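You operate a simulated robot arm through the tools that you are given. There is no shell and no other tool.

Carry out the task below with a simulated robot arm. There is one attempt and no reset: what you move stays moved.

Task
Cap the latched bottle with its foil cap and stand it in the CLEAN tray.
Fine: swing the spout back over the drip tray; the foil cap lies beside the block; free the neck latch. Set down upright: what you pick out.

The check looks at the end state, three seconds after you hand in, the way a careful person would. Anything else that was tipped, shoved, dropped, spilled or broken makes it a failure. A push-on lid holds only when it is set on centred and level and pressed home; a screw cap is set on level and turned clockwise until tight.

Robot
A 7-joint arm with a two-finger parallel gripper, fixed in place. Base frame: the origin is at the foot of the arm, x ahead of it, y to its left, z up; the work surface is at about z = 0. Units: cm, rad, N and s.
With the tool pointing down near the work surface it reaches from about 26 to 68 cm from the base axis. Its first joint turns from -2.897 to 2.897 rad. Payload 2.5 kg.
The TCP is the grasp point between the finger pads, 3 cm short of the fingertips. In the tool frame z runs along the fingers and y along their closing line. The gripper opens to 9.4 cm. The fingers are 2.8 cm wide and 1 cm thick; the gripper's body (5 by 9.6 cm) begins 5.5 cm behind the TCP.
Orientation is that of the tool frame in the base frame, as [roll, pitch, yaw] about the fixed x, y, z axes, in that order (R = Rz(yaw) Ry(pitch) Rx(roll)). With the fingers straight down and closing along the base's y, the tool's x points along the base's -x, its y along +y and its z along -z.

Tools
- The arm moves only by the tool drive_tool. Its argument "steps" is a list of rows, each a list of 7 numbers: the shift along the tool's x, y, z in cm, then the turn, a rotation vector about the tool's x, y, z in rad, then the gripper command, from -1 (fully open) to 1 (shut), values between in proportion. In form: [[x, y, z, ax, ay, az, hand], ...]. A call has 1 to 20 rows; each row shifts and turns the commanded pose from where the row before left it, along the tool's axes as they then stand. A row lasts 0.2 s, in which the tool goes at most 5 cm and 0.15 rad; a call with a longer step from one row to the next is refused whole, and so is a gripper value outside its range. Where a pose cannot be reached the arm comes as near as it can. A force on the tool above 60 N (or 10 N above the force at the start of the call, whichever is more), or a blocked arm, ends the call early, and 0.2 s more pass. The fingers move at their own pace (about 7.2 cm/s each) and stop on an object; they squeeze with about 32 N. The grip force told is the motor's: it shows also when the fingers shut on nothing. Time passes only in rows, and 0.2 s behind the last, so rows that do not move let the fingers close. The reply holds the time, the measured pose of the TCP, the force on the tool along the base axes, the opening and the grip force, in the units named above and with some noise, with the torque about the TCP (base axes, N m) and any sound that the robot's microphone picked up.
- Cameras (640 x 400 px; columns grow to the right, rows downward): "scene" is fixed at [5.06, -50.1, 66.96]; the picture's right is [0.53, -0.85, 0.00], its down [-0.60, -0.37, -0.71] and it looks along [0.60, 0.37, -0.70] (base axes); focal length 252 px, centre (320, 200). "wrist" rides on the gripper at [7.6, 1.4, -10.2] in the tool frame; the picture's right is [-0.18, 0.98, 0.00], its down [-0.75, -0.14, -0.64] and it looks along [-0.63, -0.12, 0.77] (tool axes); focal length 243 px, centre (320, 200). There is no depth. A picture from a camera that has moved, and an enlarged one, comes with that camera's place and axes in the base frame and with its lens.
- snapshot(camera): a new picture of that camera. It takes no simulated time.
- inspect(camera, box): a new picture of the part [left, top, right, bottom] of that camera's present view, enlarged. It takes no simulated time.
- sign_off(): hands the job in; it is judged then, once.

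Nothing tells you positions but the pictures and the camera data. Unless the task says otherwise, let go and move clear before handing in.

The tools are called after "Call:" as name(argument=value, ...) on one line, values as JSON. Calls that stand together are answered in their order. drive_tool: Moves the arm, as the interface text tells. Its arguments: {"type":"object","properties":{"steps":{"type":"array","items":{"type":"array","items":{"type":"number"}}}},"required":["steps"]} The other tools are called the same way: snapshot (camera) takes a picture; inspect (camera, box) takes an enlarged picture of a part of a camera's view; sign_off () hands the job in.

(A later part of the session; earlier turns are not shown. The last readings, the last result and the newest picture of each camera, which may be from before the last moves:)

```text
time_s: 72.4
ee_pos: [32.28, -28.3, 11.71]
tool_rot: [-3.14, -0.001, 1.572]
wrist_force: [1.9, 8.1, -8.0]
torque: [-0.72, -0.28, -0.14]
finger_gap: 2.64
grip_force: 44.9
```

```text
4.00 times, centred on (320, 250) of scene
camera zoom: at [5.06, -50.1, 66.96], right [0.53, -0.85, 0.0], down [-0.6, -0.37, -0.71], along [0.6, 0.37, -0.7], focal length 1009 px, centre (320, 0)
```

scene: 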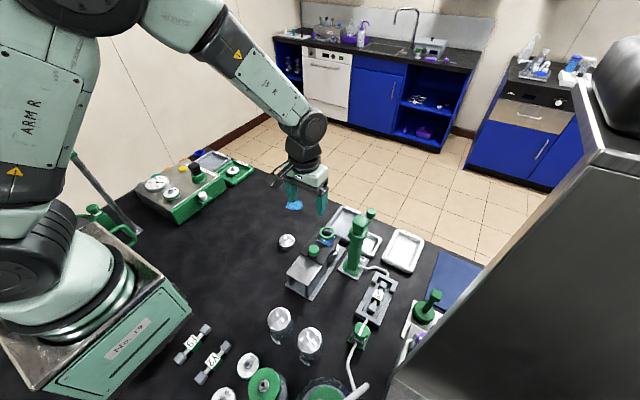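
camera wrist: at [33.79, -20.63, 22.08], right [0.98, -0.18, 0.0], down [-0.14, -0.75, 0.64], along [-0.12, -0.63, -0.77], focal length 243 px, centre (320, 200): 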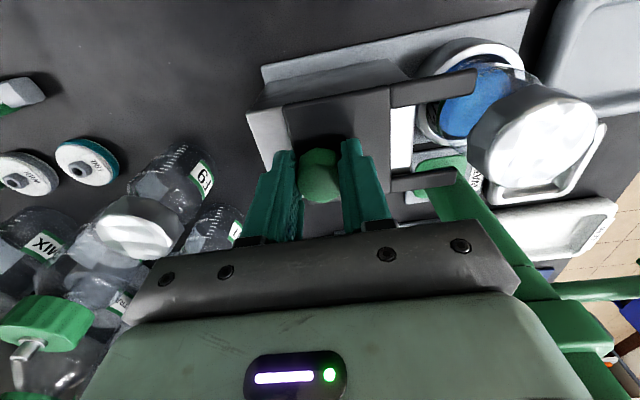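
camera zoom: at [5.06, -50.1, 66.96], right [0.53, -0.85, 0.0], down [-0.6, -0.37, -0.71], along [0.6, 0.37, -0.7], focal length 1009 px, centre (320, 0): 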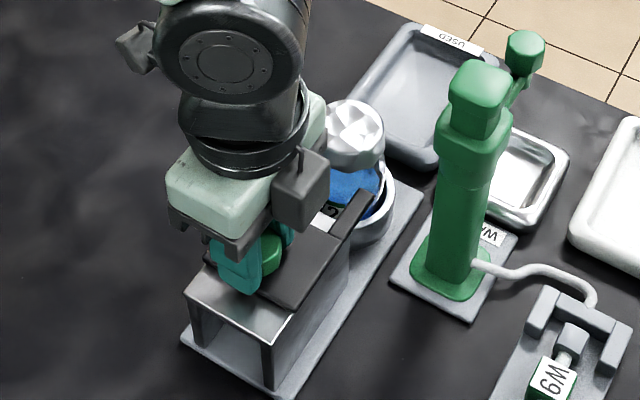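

The fork prongs are nearly clear of the bottle. Pulling a bit further until it's fully clear or stops.

Call:
drive_tool(steps=[[0, -0.4, 0, 0, 0, 0, 0.6], [0, -0.4, 0, 0, 0, 0, 0.6], [0, -0.3, 0, 0, 0, 0, 0.6], [0, 0, 0, 0, 0, 0, 0.6]])

Call:
snapshot(camera="wrist")

Call:
inspect(camera="wrist", box=[380, 20, 620, 220])

```text
time_s: 73.3
ee_pos: [31.84, -28.32, 11.8]
tool_rot: [3.134, 0.002, 1.574]
wrist_force: [4.3, -1.8, -7.5]
torque: [0.49, 0.51, -0.03]
finger_gap: 2.64
grip_force: 45.1
stopped in row 4: the force on the tool passed its limit at 61 N (the readings are from after the stop); the commanded pose is now the measured one
```

```text
taken
camera wrist: at [32.99, -20.59, 22.11], right [0.98, -0.18, 0.01], down [-0.14, -0.75, 0.64], along [-0.11, -0.63, -0.77], focal length 243 px, centre (320, 200)
```

wrist: 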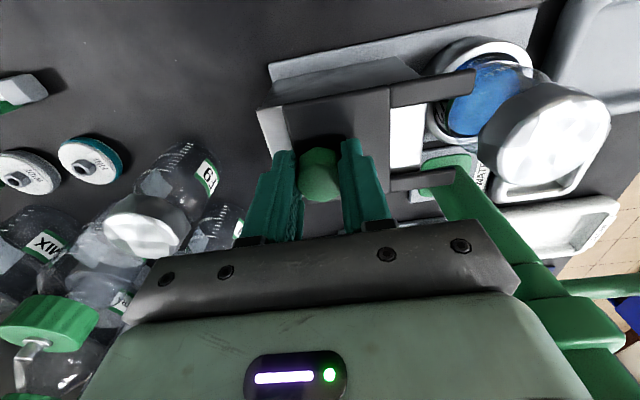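

```text
2.00 times, centred on (500, 120) of wrist
camera zoom: at [32.99, -20.59, 22.11], right [0.98, -0.18, 0.01], down [-0.14, -0.75, 0.64], along [-0.11, -0.63, -0.77], focal length 485 px, centre (-40, 360)
```

zoom: 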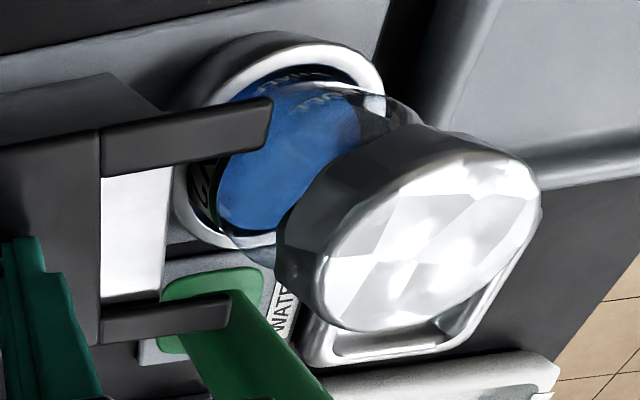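

The latch reached its end stop (~5 cm travel), and the prongs are clear of the bottle. I'll release the knob and rise to check that it stays open.

Call:
drive_tool(steps=[[0, 0.1, 0, 0, 0, 0, 0.6], [0, 0, 0, 0, 0, 0, 0.1], [0, 0, 0, 0, 0, 0, 0.1], [0, 0, -1, 0, 0, 0, 0.1], [0, 0, -3, 0, 0, 0, 0.1], [0, 0, -3, 0, 0, 0, 0.1], [0, 0, -3, 0, 0, 0, 0.0], [0, 0, 0, 0, 0, 0, 0.0]])

Call:
snapshot(camera="wrist")

Call:
inspect(camera="scene", box=[280, 200, 360, 300])

```text
time_s: 75.1
ee_pos: [31.76, -28.37, 21.96]
tool_rot: [3.134, 0.001, 1.576]
wrist_force: [0.0, -0.4, -0.3]
torque: [0.02, 0.0, 0.0]
finger_gap: 4.7
grip_force: 0.0
```

```text
taken
camera wrist: at [33.05, -20.63, 32.23], right [0.98, -0.18, 0.01], down [-0.14, -0.75, 0.64], along [-0.11, -0.63, -0.77], focal length 243 px, centre (320, 200)
```

wrist: 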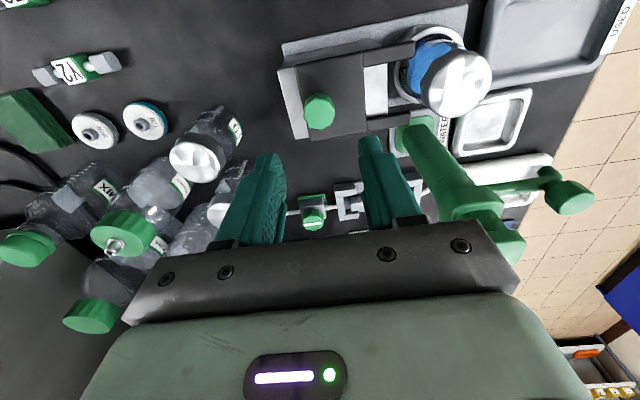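

```text
4.00 times, centred on (320, 250) of scene
camera zoom: at [5.06, -50.1, 66.96], right [0.53, -0.85, 0.0], down [-0.6, -0.37, -0.71], along [0.6, 0.37, -0.7], focal length 1009 px, centre (320, 0)
```

zoom: 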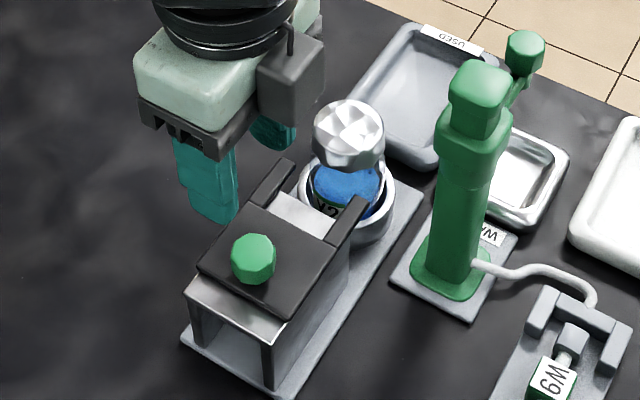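

The latch stays open and the bottle stands free in its cup. I'll look closely at the bottle to plan the grasp.

Call:
inspect(camera="scene", box=[315, 220, 351, 265])

Call:
inspect(camera="wrist", box=[360, 10, 520, 150])

Call:
inspect(camera="scene", box=[260, 295, 340, 370])

```text
8.89 times, centred on (333, 242) of scene
camera zoom: at [5.06, -50.1, 66.96], right [0.53, -0.85, 0.0], down [-0.6, -0.37, -0.71], along [0.6, 0.37, -0.7], focal length 2241 px, centre (204, -178)
```

zoom: 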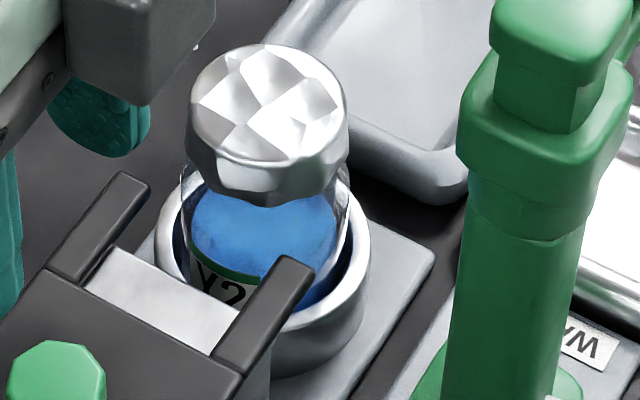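

```text
2.86 times, centred on (440, 80) of wrist
camera zoom: at [33.05, -20.63, 32.23], right [0.98, -0.18, 0.01], down [-0.14, -0.75, 0.64], along [-0.11, -0.63, -0.77], focal length 693 px, centre (-23, 543)
```

zoom: 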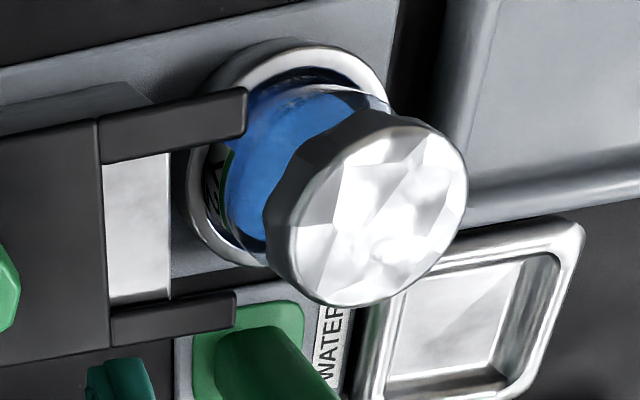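

```text
5.33 times, centred on (300, 332) of scene
camera zoom: at [5.06, -50.1, 66.96], right [0.53, -0.85, 0.0], down [-0.6, -0.37, -0.71], along [0.6, 0.37, -0.7], focal length 1345 px, centre (427, -507)
```

zoom: 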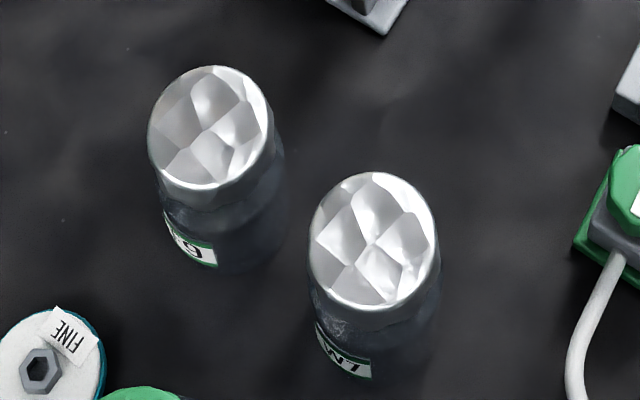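

The bottle body is about 5.4 cm wide with the cap just narrower; I plan to grip the glass body at z≈4–7.5 with the tool leaning back 0.4 rad so the CLEAN tray is in reach. First I turn the gripper to close along y, tilt it, and move above the bottle.

Call:
drive_tool(steps=[[0, 0, 0, 0, 0, -0.143, -0.4], [0, 0, 0, 0, 0, -0.143, -0.6], [0, 0, 0, 0, 0, -0.143, -0.6], [0, 0, 0, 0, 0, -0.143, -0.6], [0, 0, 0, 0, 0, -0.143, -0.6], [0, 0, 0, 0, 0, -0.143, -0.6], [0, 0, 0, 0, 0, -0.143, -0.6], [0, 0, 0, 0, 0, -0.143, -0.6], [0, 0, 0, 0, 0, -0.143, -0.6], [0, 0, 0, 0, 0, -0.143, -0.6], [0, 0, 0, 0, 0, -0.141, -0.6], [0, 0, 0, 0, -0.131, 0, -0.6], [0, 0, 0, 0, -0.131, 0, -0.6], [0, 0, 0, 0, -0.131, 0, -0.6], [0, 0, 0, 0, 0, 0, -0.6]])

```text
time_s: 78.3
ee_pos: [31.61, -28.19, 21.72]
tool_rot: [-3.141, 0.401, -3.135]
wrist_force: [0.1, -0.1, 0.4]
torque: [-0.08, 0.03, 0.01]
finger_gap: 7.53
grip_force: 0.0
```

Tilt is 0.40 rad as intended. Now moving above the bottle, still at z≈22.

Call:
drive_tool(steps=[[-3.65, -0.13, 1.54, 0, 0, 0, -0.6], [-3.65, -0.13, 1.54, 0, 0, 0, -0.6], [-3.65, -0.13, 1.54, 0, 0, 0, -0.6], [0, 0, 0, 0, 0, 0, -0.6]])

Call:
snapshot(camera="wrist")

Call:
inspect(camera="scene", box=[270, 150, 400, 270])

```text
time_s: 79.3
ee_pos: [43.61, -28.57, 21.67]
tool_rot: [-3.139, 0.4, -3.137]
wrist_force: [-0.1, 0.1, -0.2]
torque: [-0.04, 0.01, 0.02]
finger_gap: 7.52
grip_force: 0.1
```

```text
taken
camera wrist: at [32.44, -27.02, 28.21], right [0.17, 0.98, 0.07], down [0.45, -0.14, 0.88], along [0.88, -0.11, -0.46], focal length 243 px, centre (320, 200)
```

wrist: 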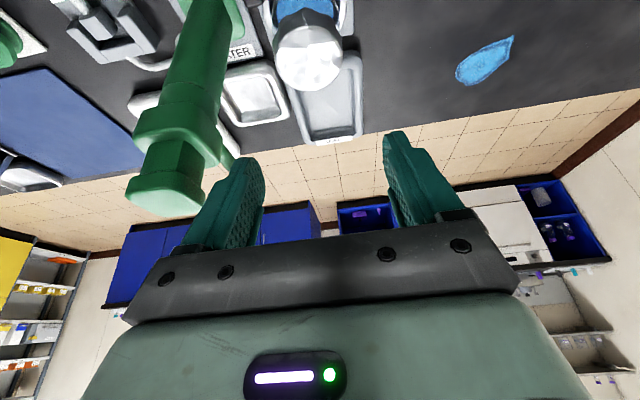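

```text
3.33 times, centred on (335, 210) of scene
camera zoom: at [5.06, -50.1, 66.96], right [0.53, -0.85, 0.0], down [-0.6, -0.37, -0.71], along [0.6, 0.37, -0.7], focal length 840 px, centre (270, 167)
```

zoom: 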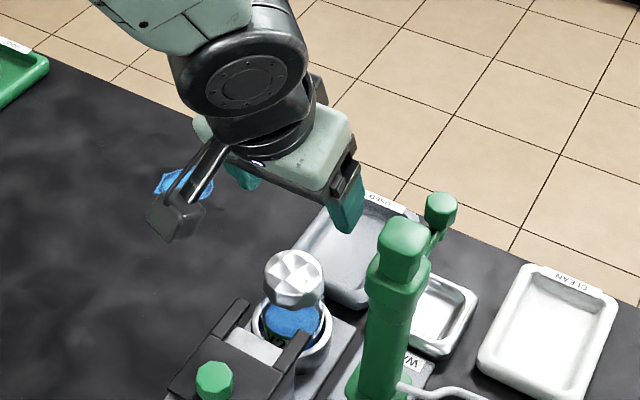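

Positioned above the bottle with fingers straddling in y. Descending partway first.

Call:
drive_tool(steps=[[1.105, -0.03, 2.616, 0, 0, 0, -0.6], [1.105, -0.03, 2.616, 0, 0, 0, -0.6], [1.105, -0.03, 2.616, 0, 0, 0, -0.6], [0.78, 0, 1.84, 0, 0, 0, -0.6], [0, 0, 0, 0, 0, 0, -0.6]])

Call:
inspect(camera="scene", box=[290, 190, 370, 260])

Call:
snapshot(camera="wrist")

```text
time_s: 80.5
ee_pos: [43.41, -28.92, 11.23]
tool_rot: [-3.139, 0.401, -3.136]
wrist_force: [-0.1, -0.1, 0.3]
torque: [0.05, -0.01, 0.03]
finger_gap: 7.52
grip_force: 0.0
```

```text
5.71 times, centred on (330, 225) of scene
camera zoom: at [5.06, -50.1, 66.96], right [0.53, -0.85, 0.0], down [-0.6, -0.37, -0.71], along [0.6, 0.37, -0.7], focal length 1441 px, centre (263, 57)
```

zoom: 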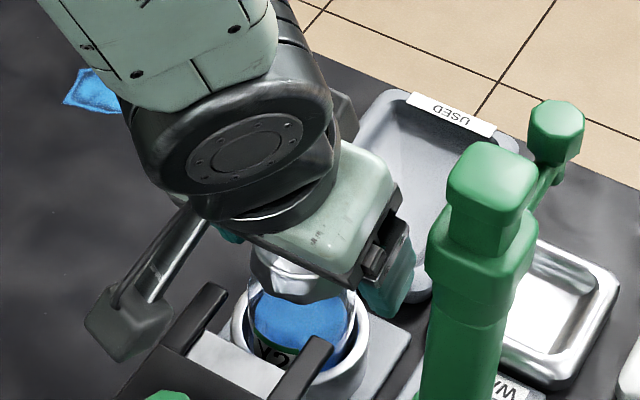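

```text
taken
camera wrist: at [32.35, -27.46, 17.75], right [0.16, 0.98, 0.07], down [0.44, -0.14, 0.88], along [0.88, -0.11, -0.46], focal length 243 px, centre (320, 200)
```

wrist: 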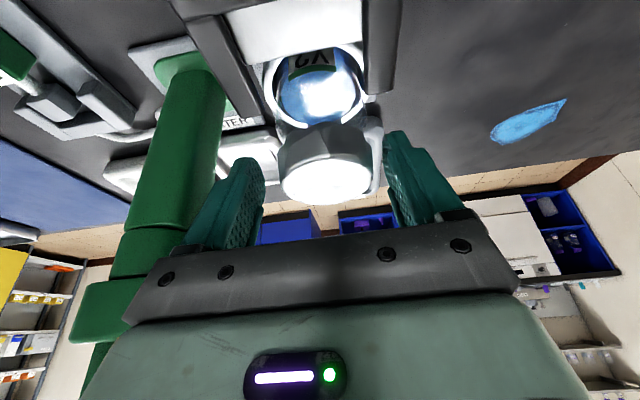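

The bottle appears about 0.45 cm toward +y from the finger centerline. I'll correct that, then check again before going lower.

Call:
drive_tool(steps=[[-0.184, 0.45, 0.078, 0, 0, 0, -0.6], [0, 0, 0, 0, 0, 0, -0.6], [0, 0, 0, 0, 0, 0, -0.6]])

Call:
inspect(camera="wrist", box=[220, 40, 440, 240])

```text
time_s: 81.3
ee_pos: [43.69, -28.38, 11.3]
tool_rot: [-3.139, 0.4, -3.135]
wrist_force: [-1.0, -0.7, -0.6]
torque: [-0.01, -0.01, 0.01]
finger_gap: 7.52
grip_force: 0.0
```

```text
2.00 times, centred on (330, 140) of wrist
camera zoom: at [32.62, -27.0, 17.8], right [0.16, 0.98, 0.07], down [0.44, -0.14, 0.88], along [0.88, -0.11, -0.46], focal length 485 px, centre (300, 320)
```

zoom: 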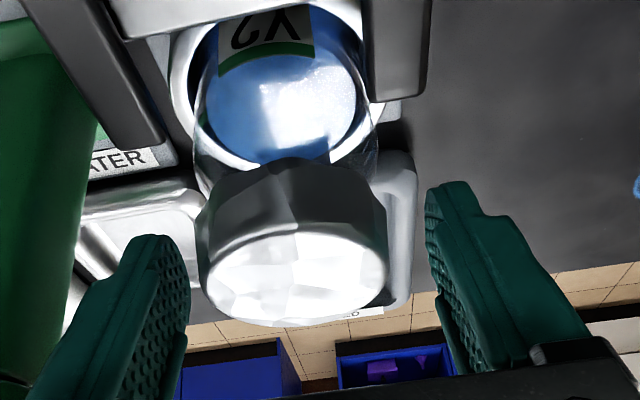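

The bottle is now within about 1 mm of the finger centerline. Descending the rest of the way to grip height.

Call:
drive_tool(steps=[[0.493, 0, 1.167, 0, 0, 0, -0.6], [0.493, 0, 1.167, 0, 0, 0, -0.6], [0.493, 0, 1.167, 0, 0, 0, -0.6], [0, 0, 0, 0, 0, 0, -0.6]])

Call:
inspect(camera="wrist", box=[220, 40, 440, 240])

Call:
inspect(camera="scene", box=[290, 190, 370, 260])

```text
time_s: 82.3
ee_pos: [44.1, -28.44, 7.33]
tool_rot: [-3.14, 0.399, -3.137]
wrist_force: [0.4, -0.4, 0.0]
torque: [-0.03, 0.03, -0.01]
finger_gap: 7.52
grip_force: 0.2
```

```text
2.00 times, centred on (330, 140) of wrist
camera zoom: at [32.95, -26.99, 13.9], right [0.16, 0.98, 0.07], down [0.44, -0.14, 0.89], along [0.88, -0.11, -0.46], focal length 485 px, centre (300, 320)
```

zoom: 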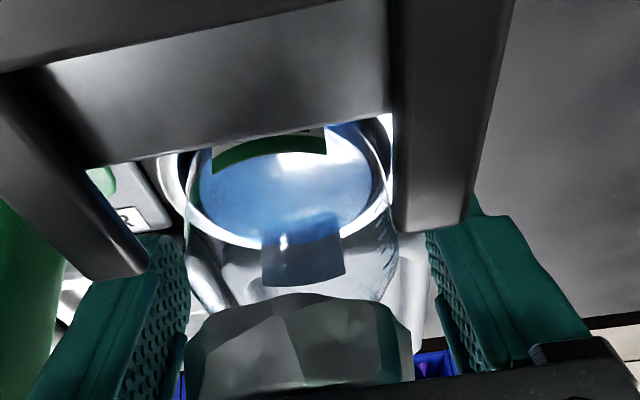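

```text
5.71 times, centred on (330, 225) of scene
camera zoom: at [5.06, -50.1, 66.96], right [0.53, -0.85, 0.0], down [-0.6, -0.37, -0.71], along [0.6, 0.37, -0.7], focal length 1441 px, centre (263, 57)
```

zoom: 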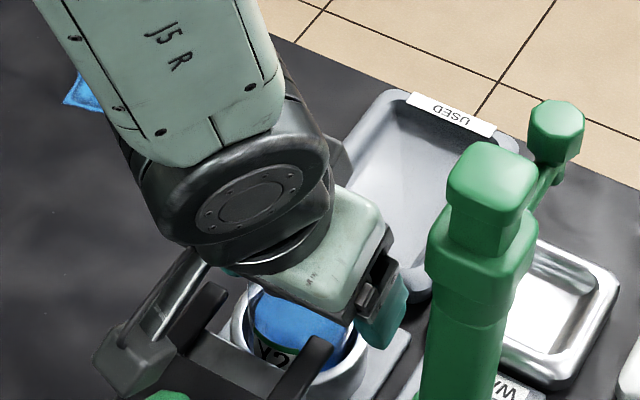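

The tool has drifted about 1 cm too far outward for the pads to straddle the bottle's axis. I'll shift −1.0 in x and −0.12 in y, then check.

Call:
drive_tool(steps=[[0.46, -0.06, -0.195, 0, 0, 0, -0.6], [0.46, -0.06, -0.195, 0, 0, 0, -0.6], [0, 0, 0, 0, 0, 0, -0.6]])

Call:
inspect(camera="wrist", box=[220, 40, 440, 240])

Call:
inspect(camera="scene", box=[290, 190, 370, 260])

```text
time_s: 83.1
ee_pos: [42.96, -28.47, 7.49]
tool_rot: [-3.14, 0.4, -3.135]
wrist_force: [0.4, 0.4, 0.6]
torque: [0.01, 0.02, 0.02]
finger_gap: 7.53
grip_force: 0.0
```

```text
2.00 times, centred on (330, 140) of wrist
camera zoom: at [31.87, -27.07, 14.11], right [0.17, 0.98, 0.07], down [0.44, -0.14, 0.89], along [0.88, -0.11, -0.46], focal length 485 px, centre (300, 320)
```

zoom: 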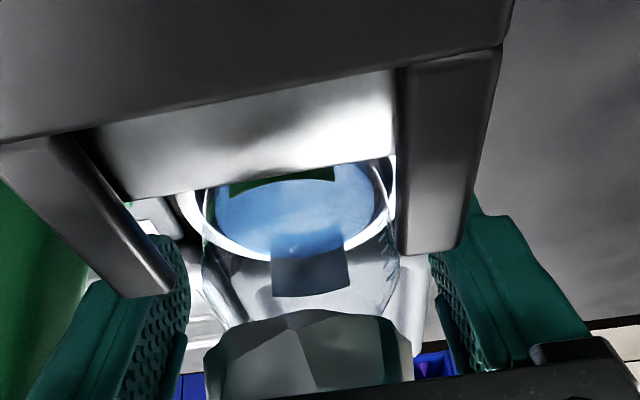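

```text
5.71 times, centred on (330, 225) of scene
camera zoom: at [5.06, -50.1, 66.96], right [0.53, -0.85, 0.0], down [-0.6, -0.37, -0.71], along [0.6, 0.37, -0.7], focal length 1441 px, centre (263, 57)
```

zoom: 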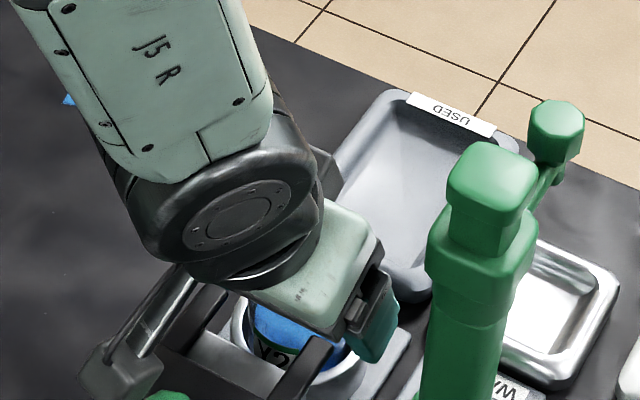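

Well aligned now. Closing the fingers on the bottle body.

Call:
drive_tool(steps=[[0, 0, 0, 0, 0, 0, -0.3], [0, 0, 0, 0, 0, 0, 0.1], [0, 0, 0, 0, 0, 0, 0.3], [0, 0, 0, 0, 0, 0, 0.3], [0, 0, 0, 0, 0, 0, 0.3]])

Call:
inspect(camera="wrist", box=[220, 40, 440, 240])

Call:
inspect(camera="scene", box=[290, 190, 370, 260])

```text
time_s: 84.3
ee_pos: [42.92, -28.42, 7.48]
tool_rot: [3.14, 0.399, -3.136]
wrist_force: [-0.5, -1.4, 1.6]
torque: [-0.01, -0.04, -0.01]
finger_gap: 5.51
grip_force: 32.1
```

```text
2.00 times, centred on (330, 140) of wrist
camera zoom: at [31.88, -27.07, 14.11], right [0.16, 0.98, 0.07], down [0.44, -0.14, 0.89], along [0.88, -0.11, -0.46], focal length 485 px, centre (300, 320)
```

zoom: 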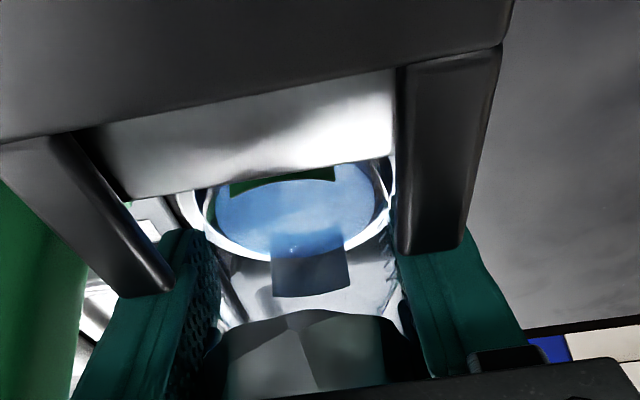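

```text
5.71 times, centred on (330, 225) of scene
camera zoom: at [5.06, -50.1, 66.96], right [0.53, -0.85, 0.0], down [-0.6, -0.37, -0.71], along [0.6, 0.37, -0.7], focal length 1441 px, centre (263, 57)
```

zoom: 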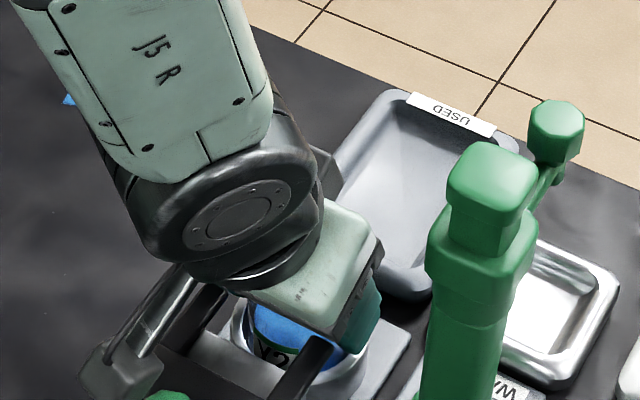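

The bottle is gripped (5.5 cm). Lifting slowly and checking for drift.

Call:
drive_tool(steps=[[-0.195, 0, -0.46, 0, 0, 0, 0.3], [-0.195, 0, -0.46, 0, 0, 0, 0.3], [-0.195, 0, -0.46, 0, 0, 0, 0.3], [0, 0, 0, 0, 0, 0, 0.3]])

Call:
inspect(camera="wrist", box=[220, 40, 440, 240])

```text
time_s: 85.3
ee_pos: [42.69, -28.42, 9.06]
tool_rot: [-3.139, 0.398, -3.138]
wrist_force: [-0.9, 0.4, -1.6]
torque: [0.01, -0.01, 0.0]
finger_gap: 5.49
grip_force: 31.9
```

```text
2.00 times, centred on (330, 140) of wrist
camera zoom: at [31.7, -26.95, 15.59], right [0.17, 0.98, 0.07], down [0.44, -0.14, 0.89], along [0.88, -0.11, -0.46], focal length 485 px, centre (300, 320)
```

zoom: 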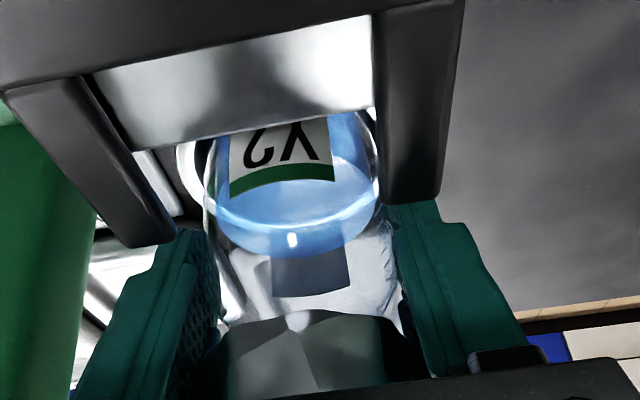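

The bottle is rising cleanly. I'll continue up with a slight +x bias to keep clear of the prongs.

Call:
drive_tool(steps=[[-0.287, -0.04, -0.422, 0, 0, 0, 0.3], [-0.287, -0.04, -0.422, 0, 0, 0, 0.3], [-0.287, -0.04, -0.422, 0, 0, 0, 0.3], [-0.287, 0, -0.422, 0, 0, 0, 0.3], [0, 0, 0, 0, 0, 0, 0.3]])

Call:
inspect(camera="wrist", box=[220, 40, 440, 240])

Call:
inspect(camera="scene", box=[290, 190, 370, 260])

```text
time_s: 86.5
ee_pos: [43.22, -28.35, 10.9]
tool_rot: [-3.14, 0.4, -3.137]
wrist_force: [-0.3, -0.7, -1.7]
torque: [-0.03, 0.05, 0.02]
finger_gap: 5.52
grip_force: 32.2
```

```text
2.00 times, centred on (330, 140) of wrist
camera zoom: at [32.14, -26.99, 17.54], right [0.16, 0.98, 0.07], down [0.45, -0.14, 0.88], along [0.88, -0.11, -0.46], focal length 485 px, centre (300, 320)
```

zoom: 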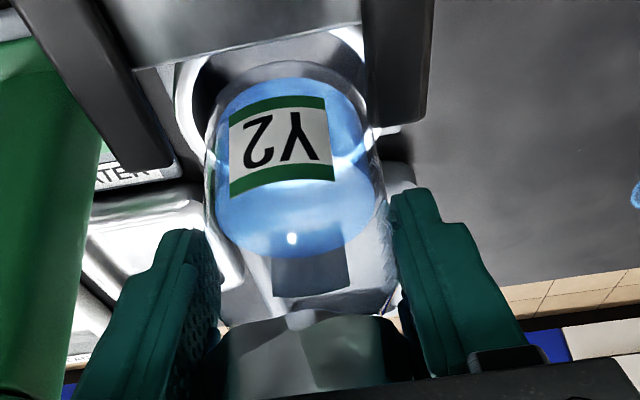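

```text
5.71 times, centred on (330, 225) of scene
camera zoom: at [5.06, -50.1, 66.96], right [0.53, -0.85, 0.0], down [-0.6, -0.37, -0.71], along [0.6, 0.37, -0.7], focal length 1441 px, centre (263, 57)
```

zoom: 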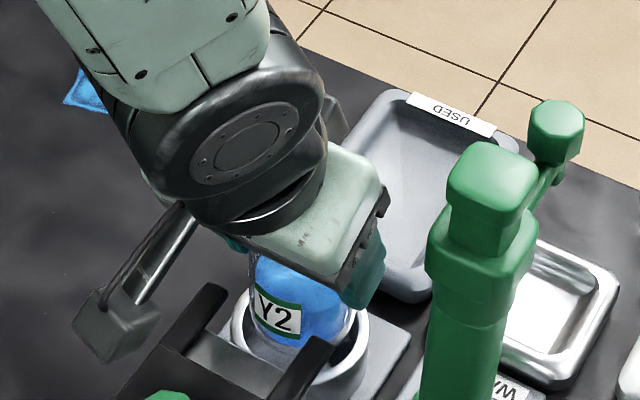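

The bottle is out of its cup and upright. Raising it high and slightly forward so it can pass over the spout.

Call:
drive_tool(steps=[[-1.0, 0, -1.4, 0, 0, 0, 0.3], [-2.06, 0, -2.82, 0, 0, 0, 0.3], [-2.06, 0, -2.82, 0, 0, 0, 0.3], [-2.06, 0, -2.82, 0, 0, 0, 0.3], [-2.06, 0, -2.82, 0, 0, 0, 0.3], [-1.5, 0, -2.0, 0, 0, 0, 0.3], [0, 0, 0, 0, 0, 0, 0.3]])

Call:
snapshot(camera="scene")

Call:
snapshot(camera="wrist")

```text
time_s: 88.1
ee_pos: [47.42, -28.36, 28.63]
tool_rot: [-3.141, 0.4, -3.136]
wrist_force: [0.7, -0.7, -1.3]
torque: [0.0, -0.01, 0.01]
finger_gap: 5.47
grip_force: 31.7
heard: snap
```

```text
taken
```

scene: 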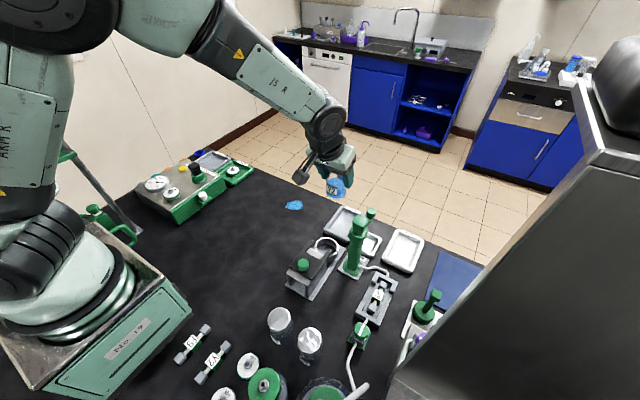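

```text
taken
camera wrist: at [36.46, -26.91, 35.19], right [0.16, 0.98, 0.07], down [0.45, -0.14, 0.88], along [0.88, -0.11, -0.46], focal length 243 px, centre (320, 200)
```

wrist: 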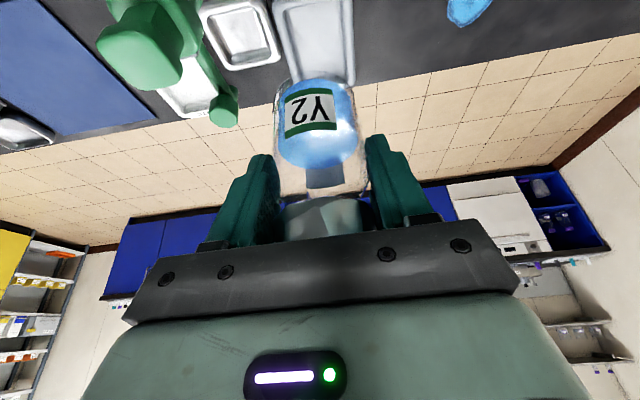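

A "snap" was heard during the lift. I'll check whether the cap is still seated and what happened at the block.

Call:
inspect(camera="wrist", box=[240, 60, 420, 250])

Call:
inspect(camera="scene", box=[290, 120, 370, 210])

Call:
inspect(camera="scene", box=[275, 220, 385, 310])

```text
2.11 times, centred on (330, 155) of wrist
camera zoom: at [36.46, -26.91, 35.19], right [0.16, 0.98, 0.07], down [0.45, -0.14, 0.88], along [0.88, -0.11, -0.46], focal length 511 px, centre (299, 295)
```

zoom: 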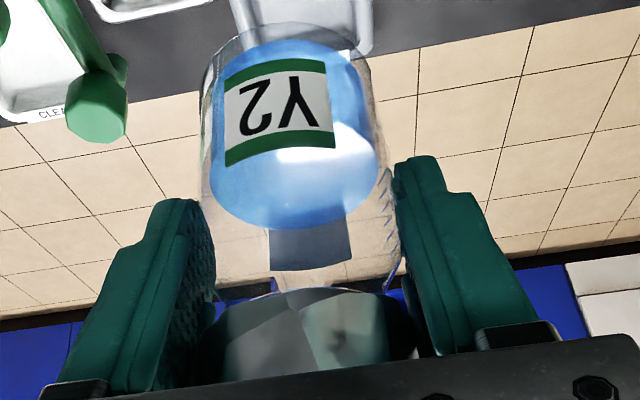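

```text
4.44 times, centred on (330, 165) of scene
camera zoom: at [5.06, -50.1, 66.96], right [0.53, -0.85, 0.0], down [-0.6, -0.37, -0.71], along [0.6, 0.37, -0.7], focal length 1121 px, centre (276, 356)
```

zoom: 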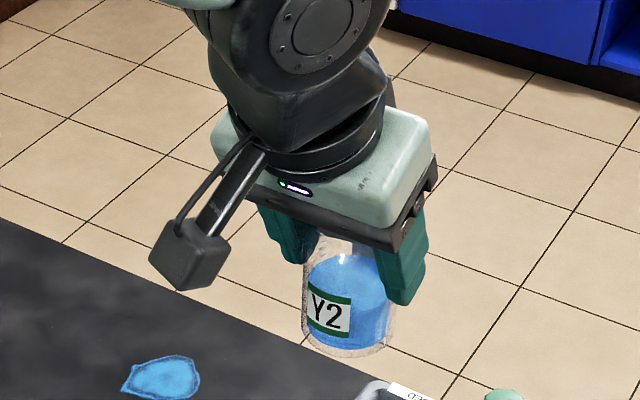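

```text
4.44 times, centred on (330, 265) of scene
camera zoom: at [5.06, -50.1, 66.96], right [0.53, -0.85, 0.0], down [-0.6, -0.37, -0.71], along [0.6, 0.37, -0.7], focal length 1121 px, centre (276, -89)
```

zoom: 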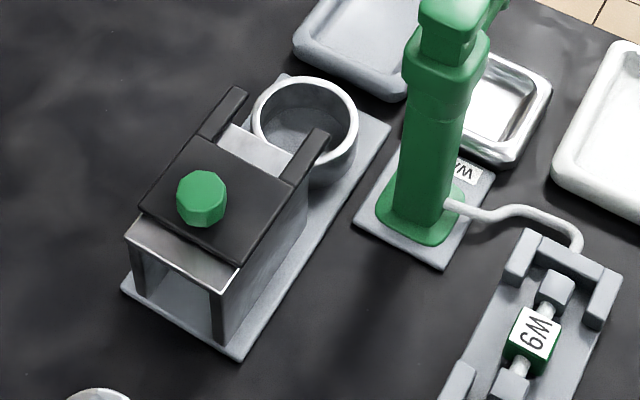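

The bottle and cap look unchanged in the grip. I'll zoom further on the cap to make sure it's still level and seated.

Call:
inspect(camera="wrist", box=[290, 160, 380, 240])

Call:
inspect(camera="scene", box=[322, 165, 358, 205])

```text
5.00 times, centred on (335, 200) of wrist
camera zoom: at [36.46, -26.91, 35.19], right [0.16, 0.98, 0.07], down [0.45, -0.14, 0.88], along [0.88, -0.11, -0.46], focal length 1213 px, centre (245, 200)
```

zoom: 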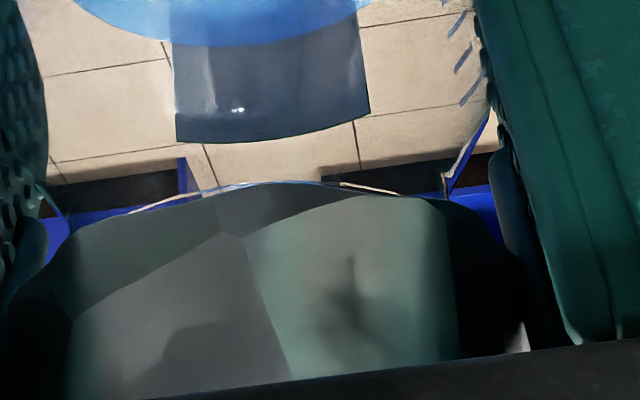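

```text
10.00 times, centred on (340, 185) of scene
camera zoom: at [5.06, -50.1, 66.96], right [0.53, -0.85, 0.0], down [-0.6, -0.37, -0.71], along [0.6, 0.37, -0.7], focal length 2522 px, centre (120, 350)
```

zoom: 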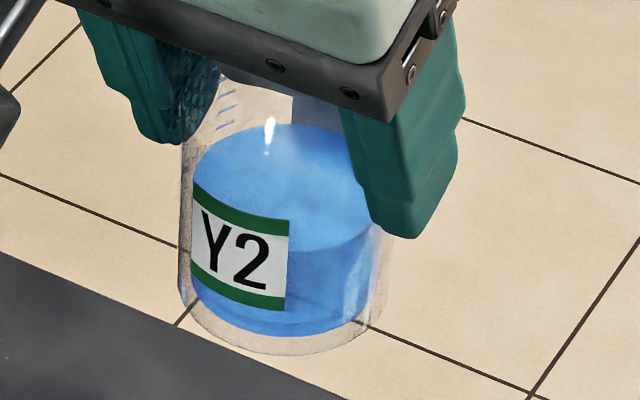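

The cap hasn't visibly moved, but I can't be sure what snapped. To be safe I'll stand the bottle on open table near (44,-15), press the cap again with a vertical tool, then carry on to the tray.

Call:
drive_tool(steps=[[0.945, 3.325, -0.4, 0, 0, 0, 0.3], [0.945, 3.325, -0.4, 0, 0, 0, 0.3], [0.945, 3.325, -0.4, 0, 0, 0, 0.3], [0.945, 3.325, -0.4, 0, 0, 0, 0.3], [0, 0, 0, 0, 0, 0, 0.3]])

Call:
snapshot(camera="scene")

Call:
inspect(camera="scene", box=[250, 130, 350, 230])

```text
time_s: 89.3
ee_pos: [43.42, -15.02, 28.69]
tool_rot: [-3.14, 0.401, -3.136]
wrist_force: [0.1, 0.2, -1.3]
torque: [-0.01, -0.06, 0.01]
finger_gap: 5.48
grip_force: 32.0
```

```text
taken
```

scene: 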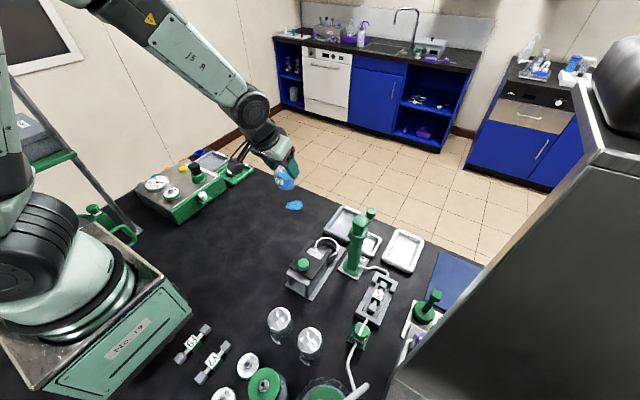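

```text
4.00 times, centred on (300, 180) of scene
camera zoom: at [5.06, -50.1, 66.96], right [0.53, -0.85, 0.0], down [-0.6, -0.37, -0.71], along [0.6, 0.37, -0.7], focal length 1009 px, centre (400, 280)
```

zoom: 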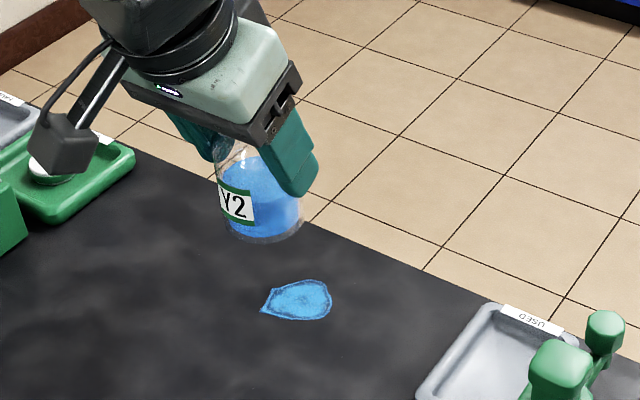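

Open table is below. Lowering toward it.

Call:
drive_tool(steps=[[1.5, 0, 3.55, 0, 0, 0, 0.3], [1.5, 0, 3.55, 0, 0, 0, 0.3], [1.5, 0, 3.55, 0, 0, 0, 0.3], [1.5, 0, 3.55, 0, 0, 0, 0.3], [1.2, 0, 2.84, 0, 0, 0, 0.3], [0, 0, 0, 0, 0, 0, 0.3]])

Call:
inspect(camera="scene", box=[240, 180, 340, 260])

Call:
snapshot(camera="wrist")

```text
time_s: 90.7
ee_pos: [43.13, -15.28, 10.16]
tool_rot: [-3.14, 0.398, -3.136]
wrist_force: [-0.4, -0.5, -0.8]
torque: [0.0, -0.02, 0.0]
finger_gap: 5.46
grip_force: 31.9
```

```text
5.00 times, centred on (290, 220) of scene
camera zoom: at [5.06, -50.1, 66.96], right [0.53, -0.85, 0.0], down [-0.6, -0.37, -0.71], along [0.6, 0.37, -0.7], focal length 1261 px, centre (470, 100)
```

zoom: 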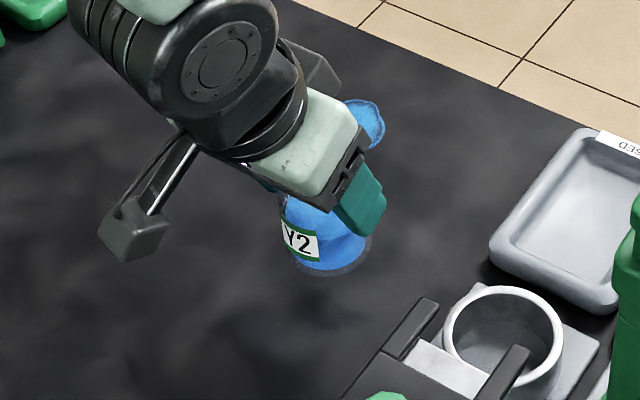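

```text
taken
camera wrist: at [32.05, -13.89, 16.66], right [0.16, 0.98, 0.07], down [0.44, -0.14, 0.88], along [0.88, -0.11, -0.46], focal length 243 px, centre (320, 200)
```

wrist: 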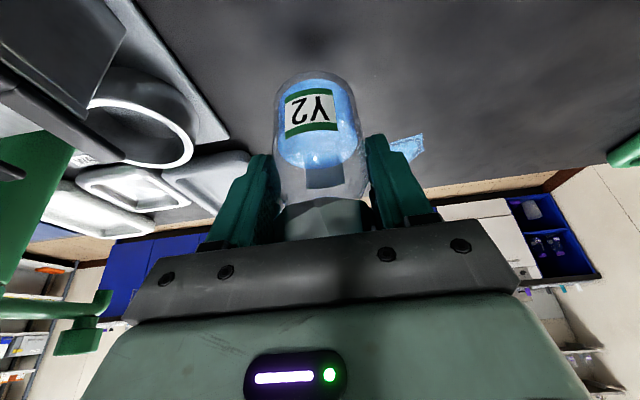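

About 3 cm to go. Lowering more slowly now.

Call:
drive_tool(steps=[[0.218, 0, 0.516, 0, 0, 0, 0.3], [0.218, 0, 0.516, 0, 0, 0, 0.3], [0.218, 0, 0.516, 0, 0, 0, 0.3], [0.218, 0, 0.516, 0, 0, 0, 0.3], [0.16, 0, 0.37, 0, 0, 0, 0.3], [0, 0, 0, 0, 0, 0, 0.3]])

Call:
inspect(camera="scene", box=[240, 180, 340, 260])

```text
time_s: 92.1
ee_pos: [43.18, -15.13, 7.33]
tool_rot: [-3.141, 0.4, -3.136]
wrist_force: [0.1, 0.7, -2.1]
torque: [0.02, 0.03, 0.03]
finger_gap: 5.47
grip_force: 31.5
```

```text
5.00 times, centred on (290, 220) of scene
camera zoom: at [5.06, -50.1, 66.96], right [0.53, -0.85, 0.0], down [-0.6, -0.37, -0.71], along [0.6, 0.37, -0.7], focal length 1261 px, centre (470, 100)
```

zoom: 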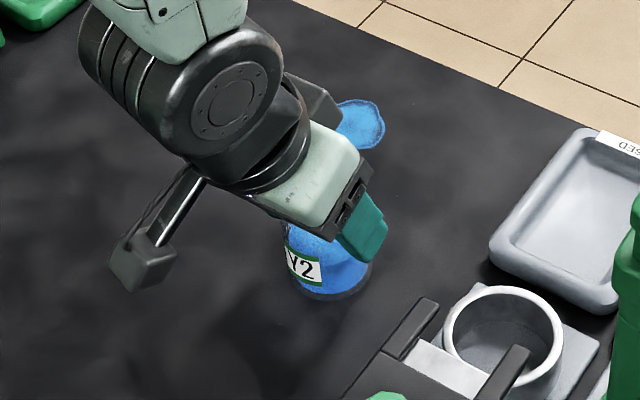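

Nearly there. Lowering in 1–1.5 mm steps until contact.

Call:
drive_tool(steps=[[0.058, 0, 0.138, 0, 0, 0, 0.3], [0.058, 0, 0.138, 0, 0, 0, 0.3], [0, 0, 0, 0, 0, 0, 0.3]])

Call:
drive_tool(steps=[[0.058, 0, 0.138, 0, 0, 0, 0.3], [0, 0, 0, 0, 0, 0, 0.3]])

```text
time_s: 92.9
ee_pos: [43.17, -15.3, 7.17]
tool_rot: [-3.138, 0.401, -3.136]
wrist_force: [0.2, 0.9, -1.2]
torque: [-0.01, -0.03, 0.02]
finger_gap: 5.47
grip_force: 32.3
```

```text
time_s: 93.5
ee_pos: [43.13, -15.3, 7.02]
tool_rot: [-3.14, 0.4, -3.136]
wrist_force: [0.3, -0.9, -1.0]
torque: [0.02, 0.01, -0.03]
finger_gap: 5.48
grip_force: 31.8
```

Still no contact. Continuing in small steps.

Call:
drive_tool(steps=[[0.058, 0, 0.138, 0, 0, 0, 0.3], [0, 0, 0, 0, 0, 0, 0.3]])

Call:
drive_tool(steps=[[0.058, 0, 0.138, 0, 0, 0, 0.3], [0, 0, 0, 0, 0, 0, 0.3]])

Call:
drive_tool(steps=[[0.039, 0, 0.092, 0, 0, 0, 0.3], [0, 0, 0, 0, 0, 0, 0.3]])

```text
time_s: 94.1
ee_pos: [43.23, -15.09, 6.9]
tool_rot: [-3.141, 0.398, -3.134]
wrist_force: [0.1, 0.8, -1.4]
torque: [0.03, 0.04, -0.01]
finger_gap: 5.48
grip_force: 32.2
```

```text
time_s: 94.7
ee_pos: [43.29, -15.2, 6.83]
tool_rot: [-3.138, 0.401, -3.137]
wrist_force: [-5.0, -4.8, 23.0]
torque: [0.16, 0.24, 0.05]
finger_gap: 5.47
grip_force: 32.4
```

```text
time_s: 95.3
ee_pos: [43.31, -15.19, 6.65]
tool_rot: [-3.139, 0.4, -3.137]
wrist_force: [1.8, -4.2, 15.4]
torque: [-0.07, -0.25, -0.06]
finger_gap: 5.48
grip_force: 32.4
```

The bottle is standing on the table (contact at TCP z≈6.75). I'll ease off slightly and open the fingers.

Call:
drive_tool(steps=[[-0.05, 0, -0.11, 0, 0, 0, 0.3], [0, 0, 0, 0, 0, 0, -0.2], [0, 0, 0, 0, 0, 0, -0.4], [0, 0, 0, 0, 0, 0, -0.6], [0, 0, 0, 0, 0, 0, -0.6]])

Call:
inspect(camera="wrist", box=[220, 60, 440, 260])

```text
time_s: 96.5
ee_pos: [43.27, -15.18, 6.71]
tool_rot: [-3.14, 0.4, -3.137]
wrist_force: [0.3, 0.3, 0.1]
torque: [0.01, 0.02, 0.01]
finger_gap: 7.51
grip_force: 0.1
heard: snap
```

```text
2.00 times, centred on (330, 160) of wrist
camera zoom: at [32.16, -13.75, 13.31], right [0.16, 0.98, 0.07], down [0.45, -0.14, 0.88], along [0.88, -0.11, -0.46], focal length 485 px, centre (300, 280)
```

zoom: 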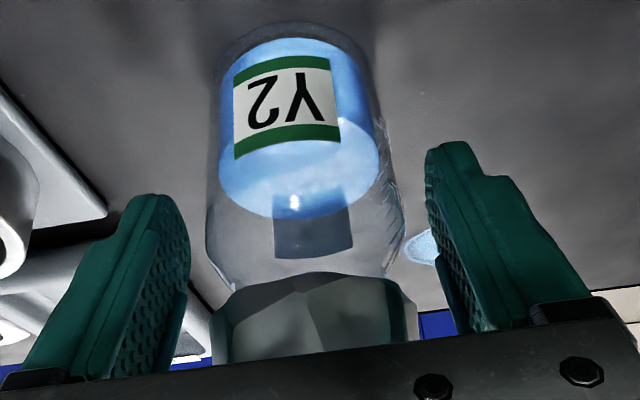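

Another "snap" on release suggests the fingers had been nudging the cap's fit while gripping; it now sits level. I'll rise, go vertical, and press the cap down to be certain.

Call:
drive_tool(steps=[[-0.78, 0, -1.84, 0, 0, 0, -0.7], [-1.56, 0, -3.68, 0, 0, 0, -0.7], [-1.56, 0, -3.68, 0, 0, 0, -0.7], [-1.56, 0, -3.68, 0, 0, 0, -0.7], [0, 0, 0, 0, 0.1333, 0, -0.7], [0, 0, 0, 0, 0.1333, 0, -0.7], [0, 0, 0, 0, 0.1333, 0, -0.7], [0, 0, 0, 0, 0, 0, -0.7]])

Call:
snapshot(camera="wrist")

Call:
inspect(camera="scene", box=[240, 170, 340, 250])

```text
time_s: 98.3
ee_pos: [43.37, -15.12, 20.71]
tool_rot: [-3.139, -0.002, -3.139]
wrist_force: [-0.5, 0.3, 0.0]
torque: [0.04, 0.02, 0.0]
finger_gap: 8.0
grip_force: 0.0
```

```text
taken
camera wrist: at [35.7, -13.67, 31.05], right [0.18, 0.98, 0.0], down [0.76, -0.14, 0.64], along [0.63, -0.12, -0.77], focal length 243 px, centre (320, 200)
```

wrist: 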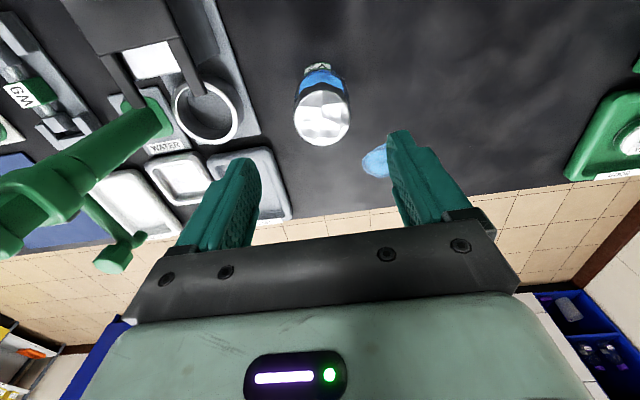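

```text
5.00 times, centred on (290, 210) of scene
camera zoom: at [5.06, -50.1, 66.96], right [0.53, -0.85, 0.0], down [-0.6, -0.37, -0.71], along [0.6, 0.37, -0.7], focal length 1261 px, centre (470, 150)
```

zoom: 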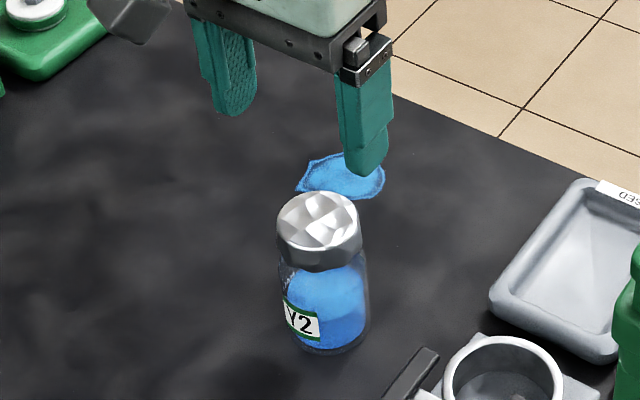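

The capped bottle stands upright on the table. I'll zoom in on the cap seat.

Call:
inspect(camera="scene", box=[290, 205, 320, 245])

Call:
inspect(camera="wrist", box=[280, 50, 370, 150])

Call:
inspect(camera="scene", box=[260, 300, 330, 360])

```text
10.00 times, centred on (305, 225) of scene
camera zoom: at [5.06, -50.1, 66.96], right [0.53, -0.85, 0.0], down [-0.6, -0.37, -0.71], along [0.6, 0.37, -0.7], focal length 2522 px, centre (470, -50)
```

zoom: 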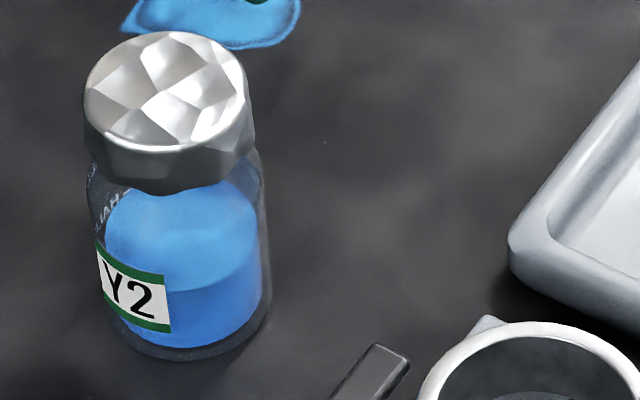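

```text
4.00 times, centred on (325, 100) of wrist
camera zoom: at [35.7, -13.67, 31.05], right [0.18, 0.98, 0.0], down [0.76, -0.14, 0.64], along [0.63, -0.12, -0.77], focal length 970 px, centre (300, 600)
```

zoom: 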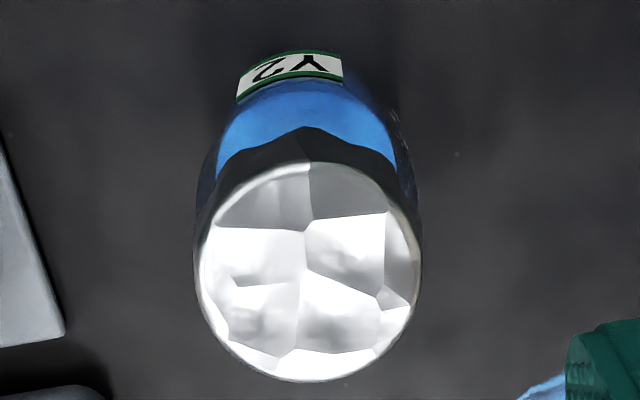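

```text
6.67 times, centred on (295, 330) of scene
camera zoom: at [5.06, -50.1, 66.96], right [0.53, -0.85, 0.0], down [-0.6, -0.37, -0.71], along [0.6, 0.37, -0.7], focal length 1681 px, centre (487, -667)
```

zoom: 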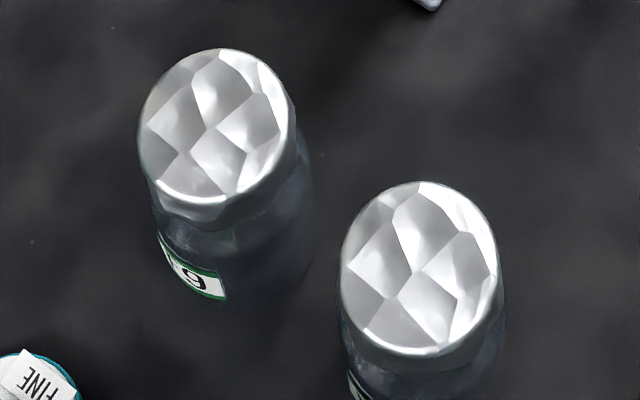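

The cap looks level and centered. I'll center the closed fingertips over it and press straight down gently.

Call:
drive_tool(steps=[[-0.27, 0.03, 0, 0, 0, 0, 1], [-0.28, 0.04, 0, 0, 0, 0, 1], [0, 0, 2, 0, 0, 0, 1], [0, 0, 2, 0, 0, 0, 1], [0, 0, 1.5, 0, 0, 0, 1], [0, 0, 1, 0, 0, 0, 1], [0, 0, 0, 0, 0, 0, 1]])

Call:
snapshot(camera="wrist")

Call:
inspect(camera="scene", box=[270, 190, 340, 245])

```text
time_s: 99.9
ee_pos: [43.71, -14.93, 14.38]
tool_rot: [-3.137, 0.0, -3.136]
wrist_force: [0.2, 0.6, -1.1]
torque: [-0.01, -0.03, 0.02]
finger_gap: 0.0
grip_force: 32.0
```

```text
taken
camera wrist: at [36.07, -13.56, 24.71], right [0.18, 0.98, 0.0], down [0.75, -0.14, 0.64], along [0.63, -0.12, -0.77], focal length 243 px, centre (320, 200)
```

wrist: 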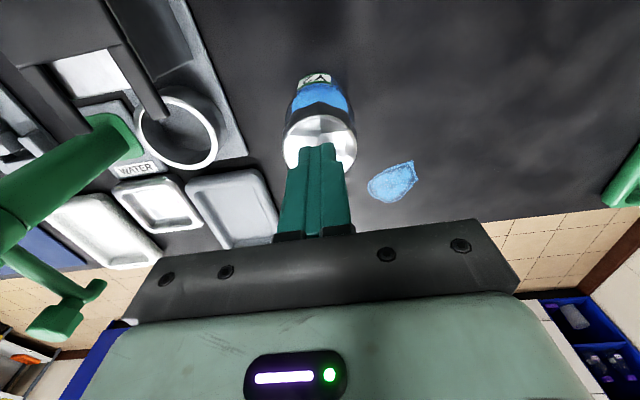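

```text
7.27 times, centred on (305, 218) of scene
camera zoom: at [5.06, -50.1, 66.96], right [0.53, -0.85, 0.0], down [-0.6, -0.37, -0.71], along [0.6, 0.37, -0.7], focal length 1834 px, centre (429, 73)
```

zoom: 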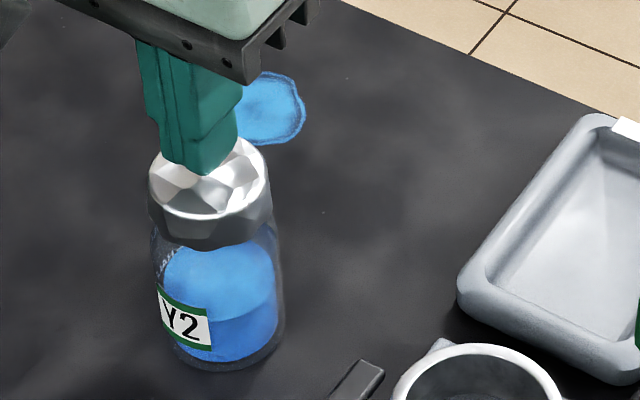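

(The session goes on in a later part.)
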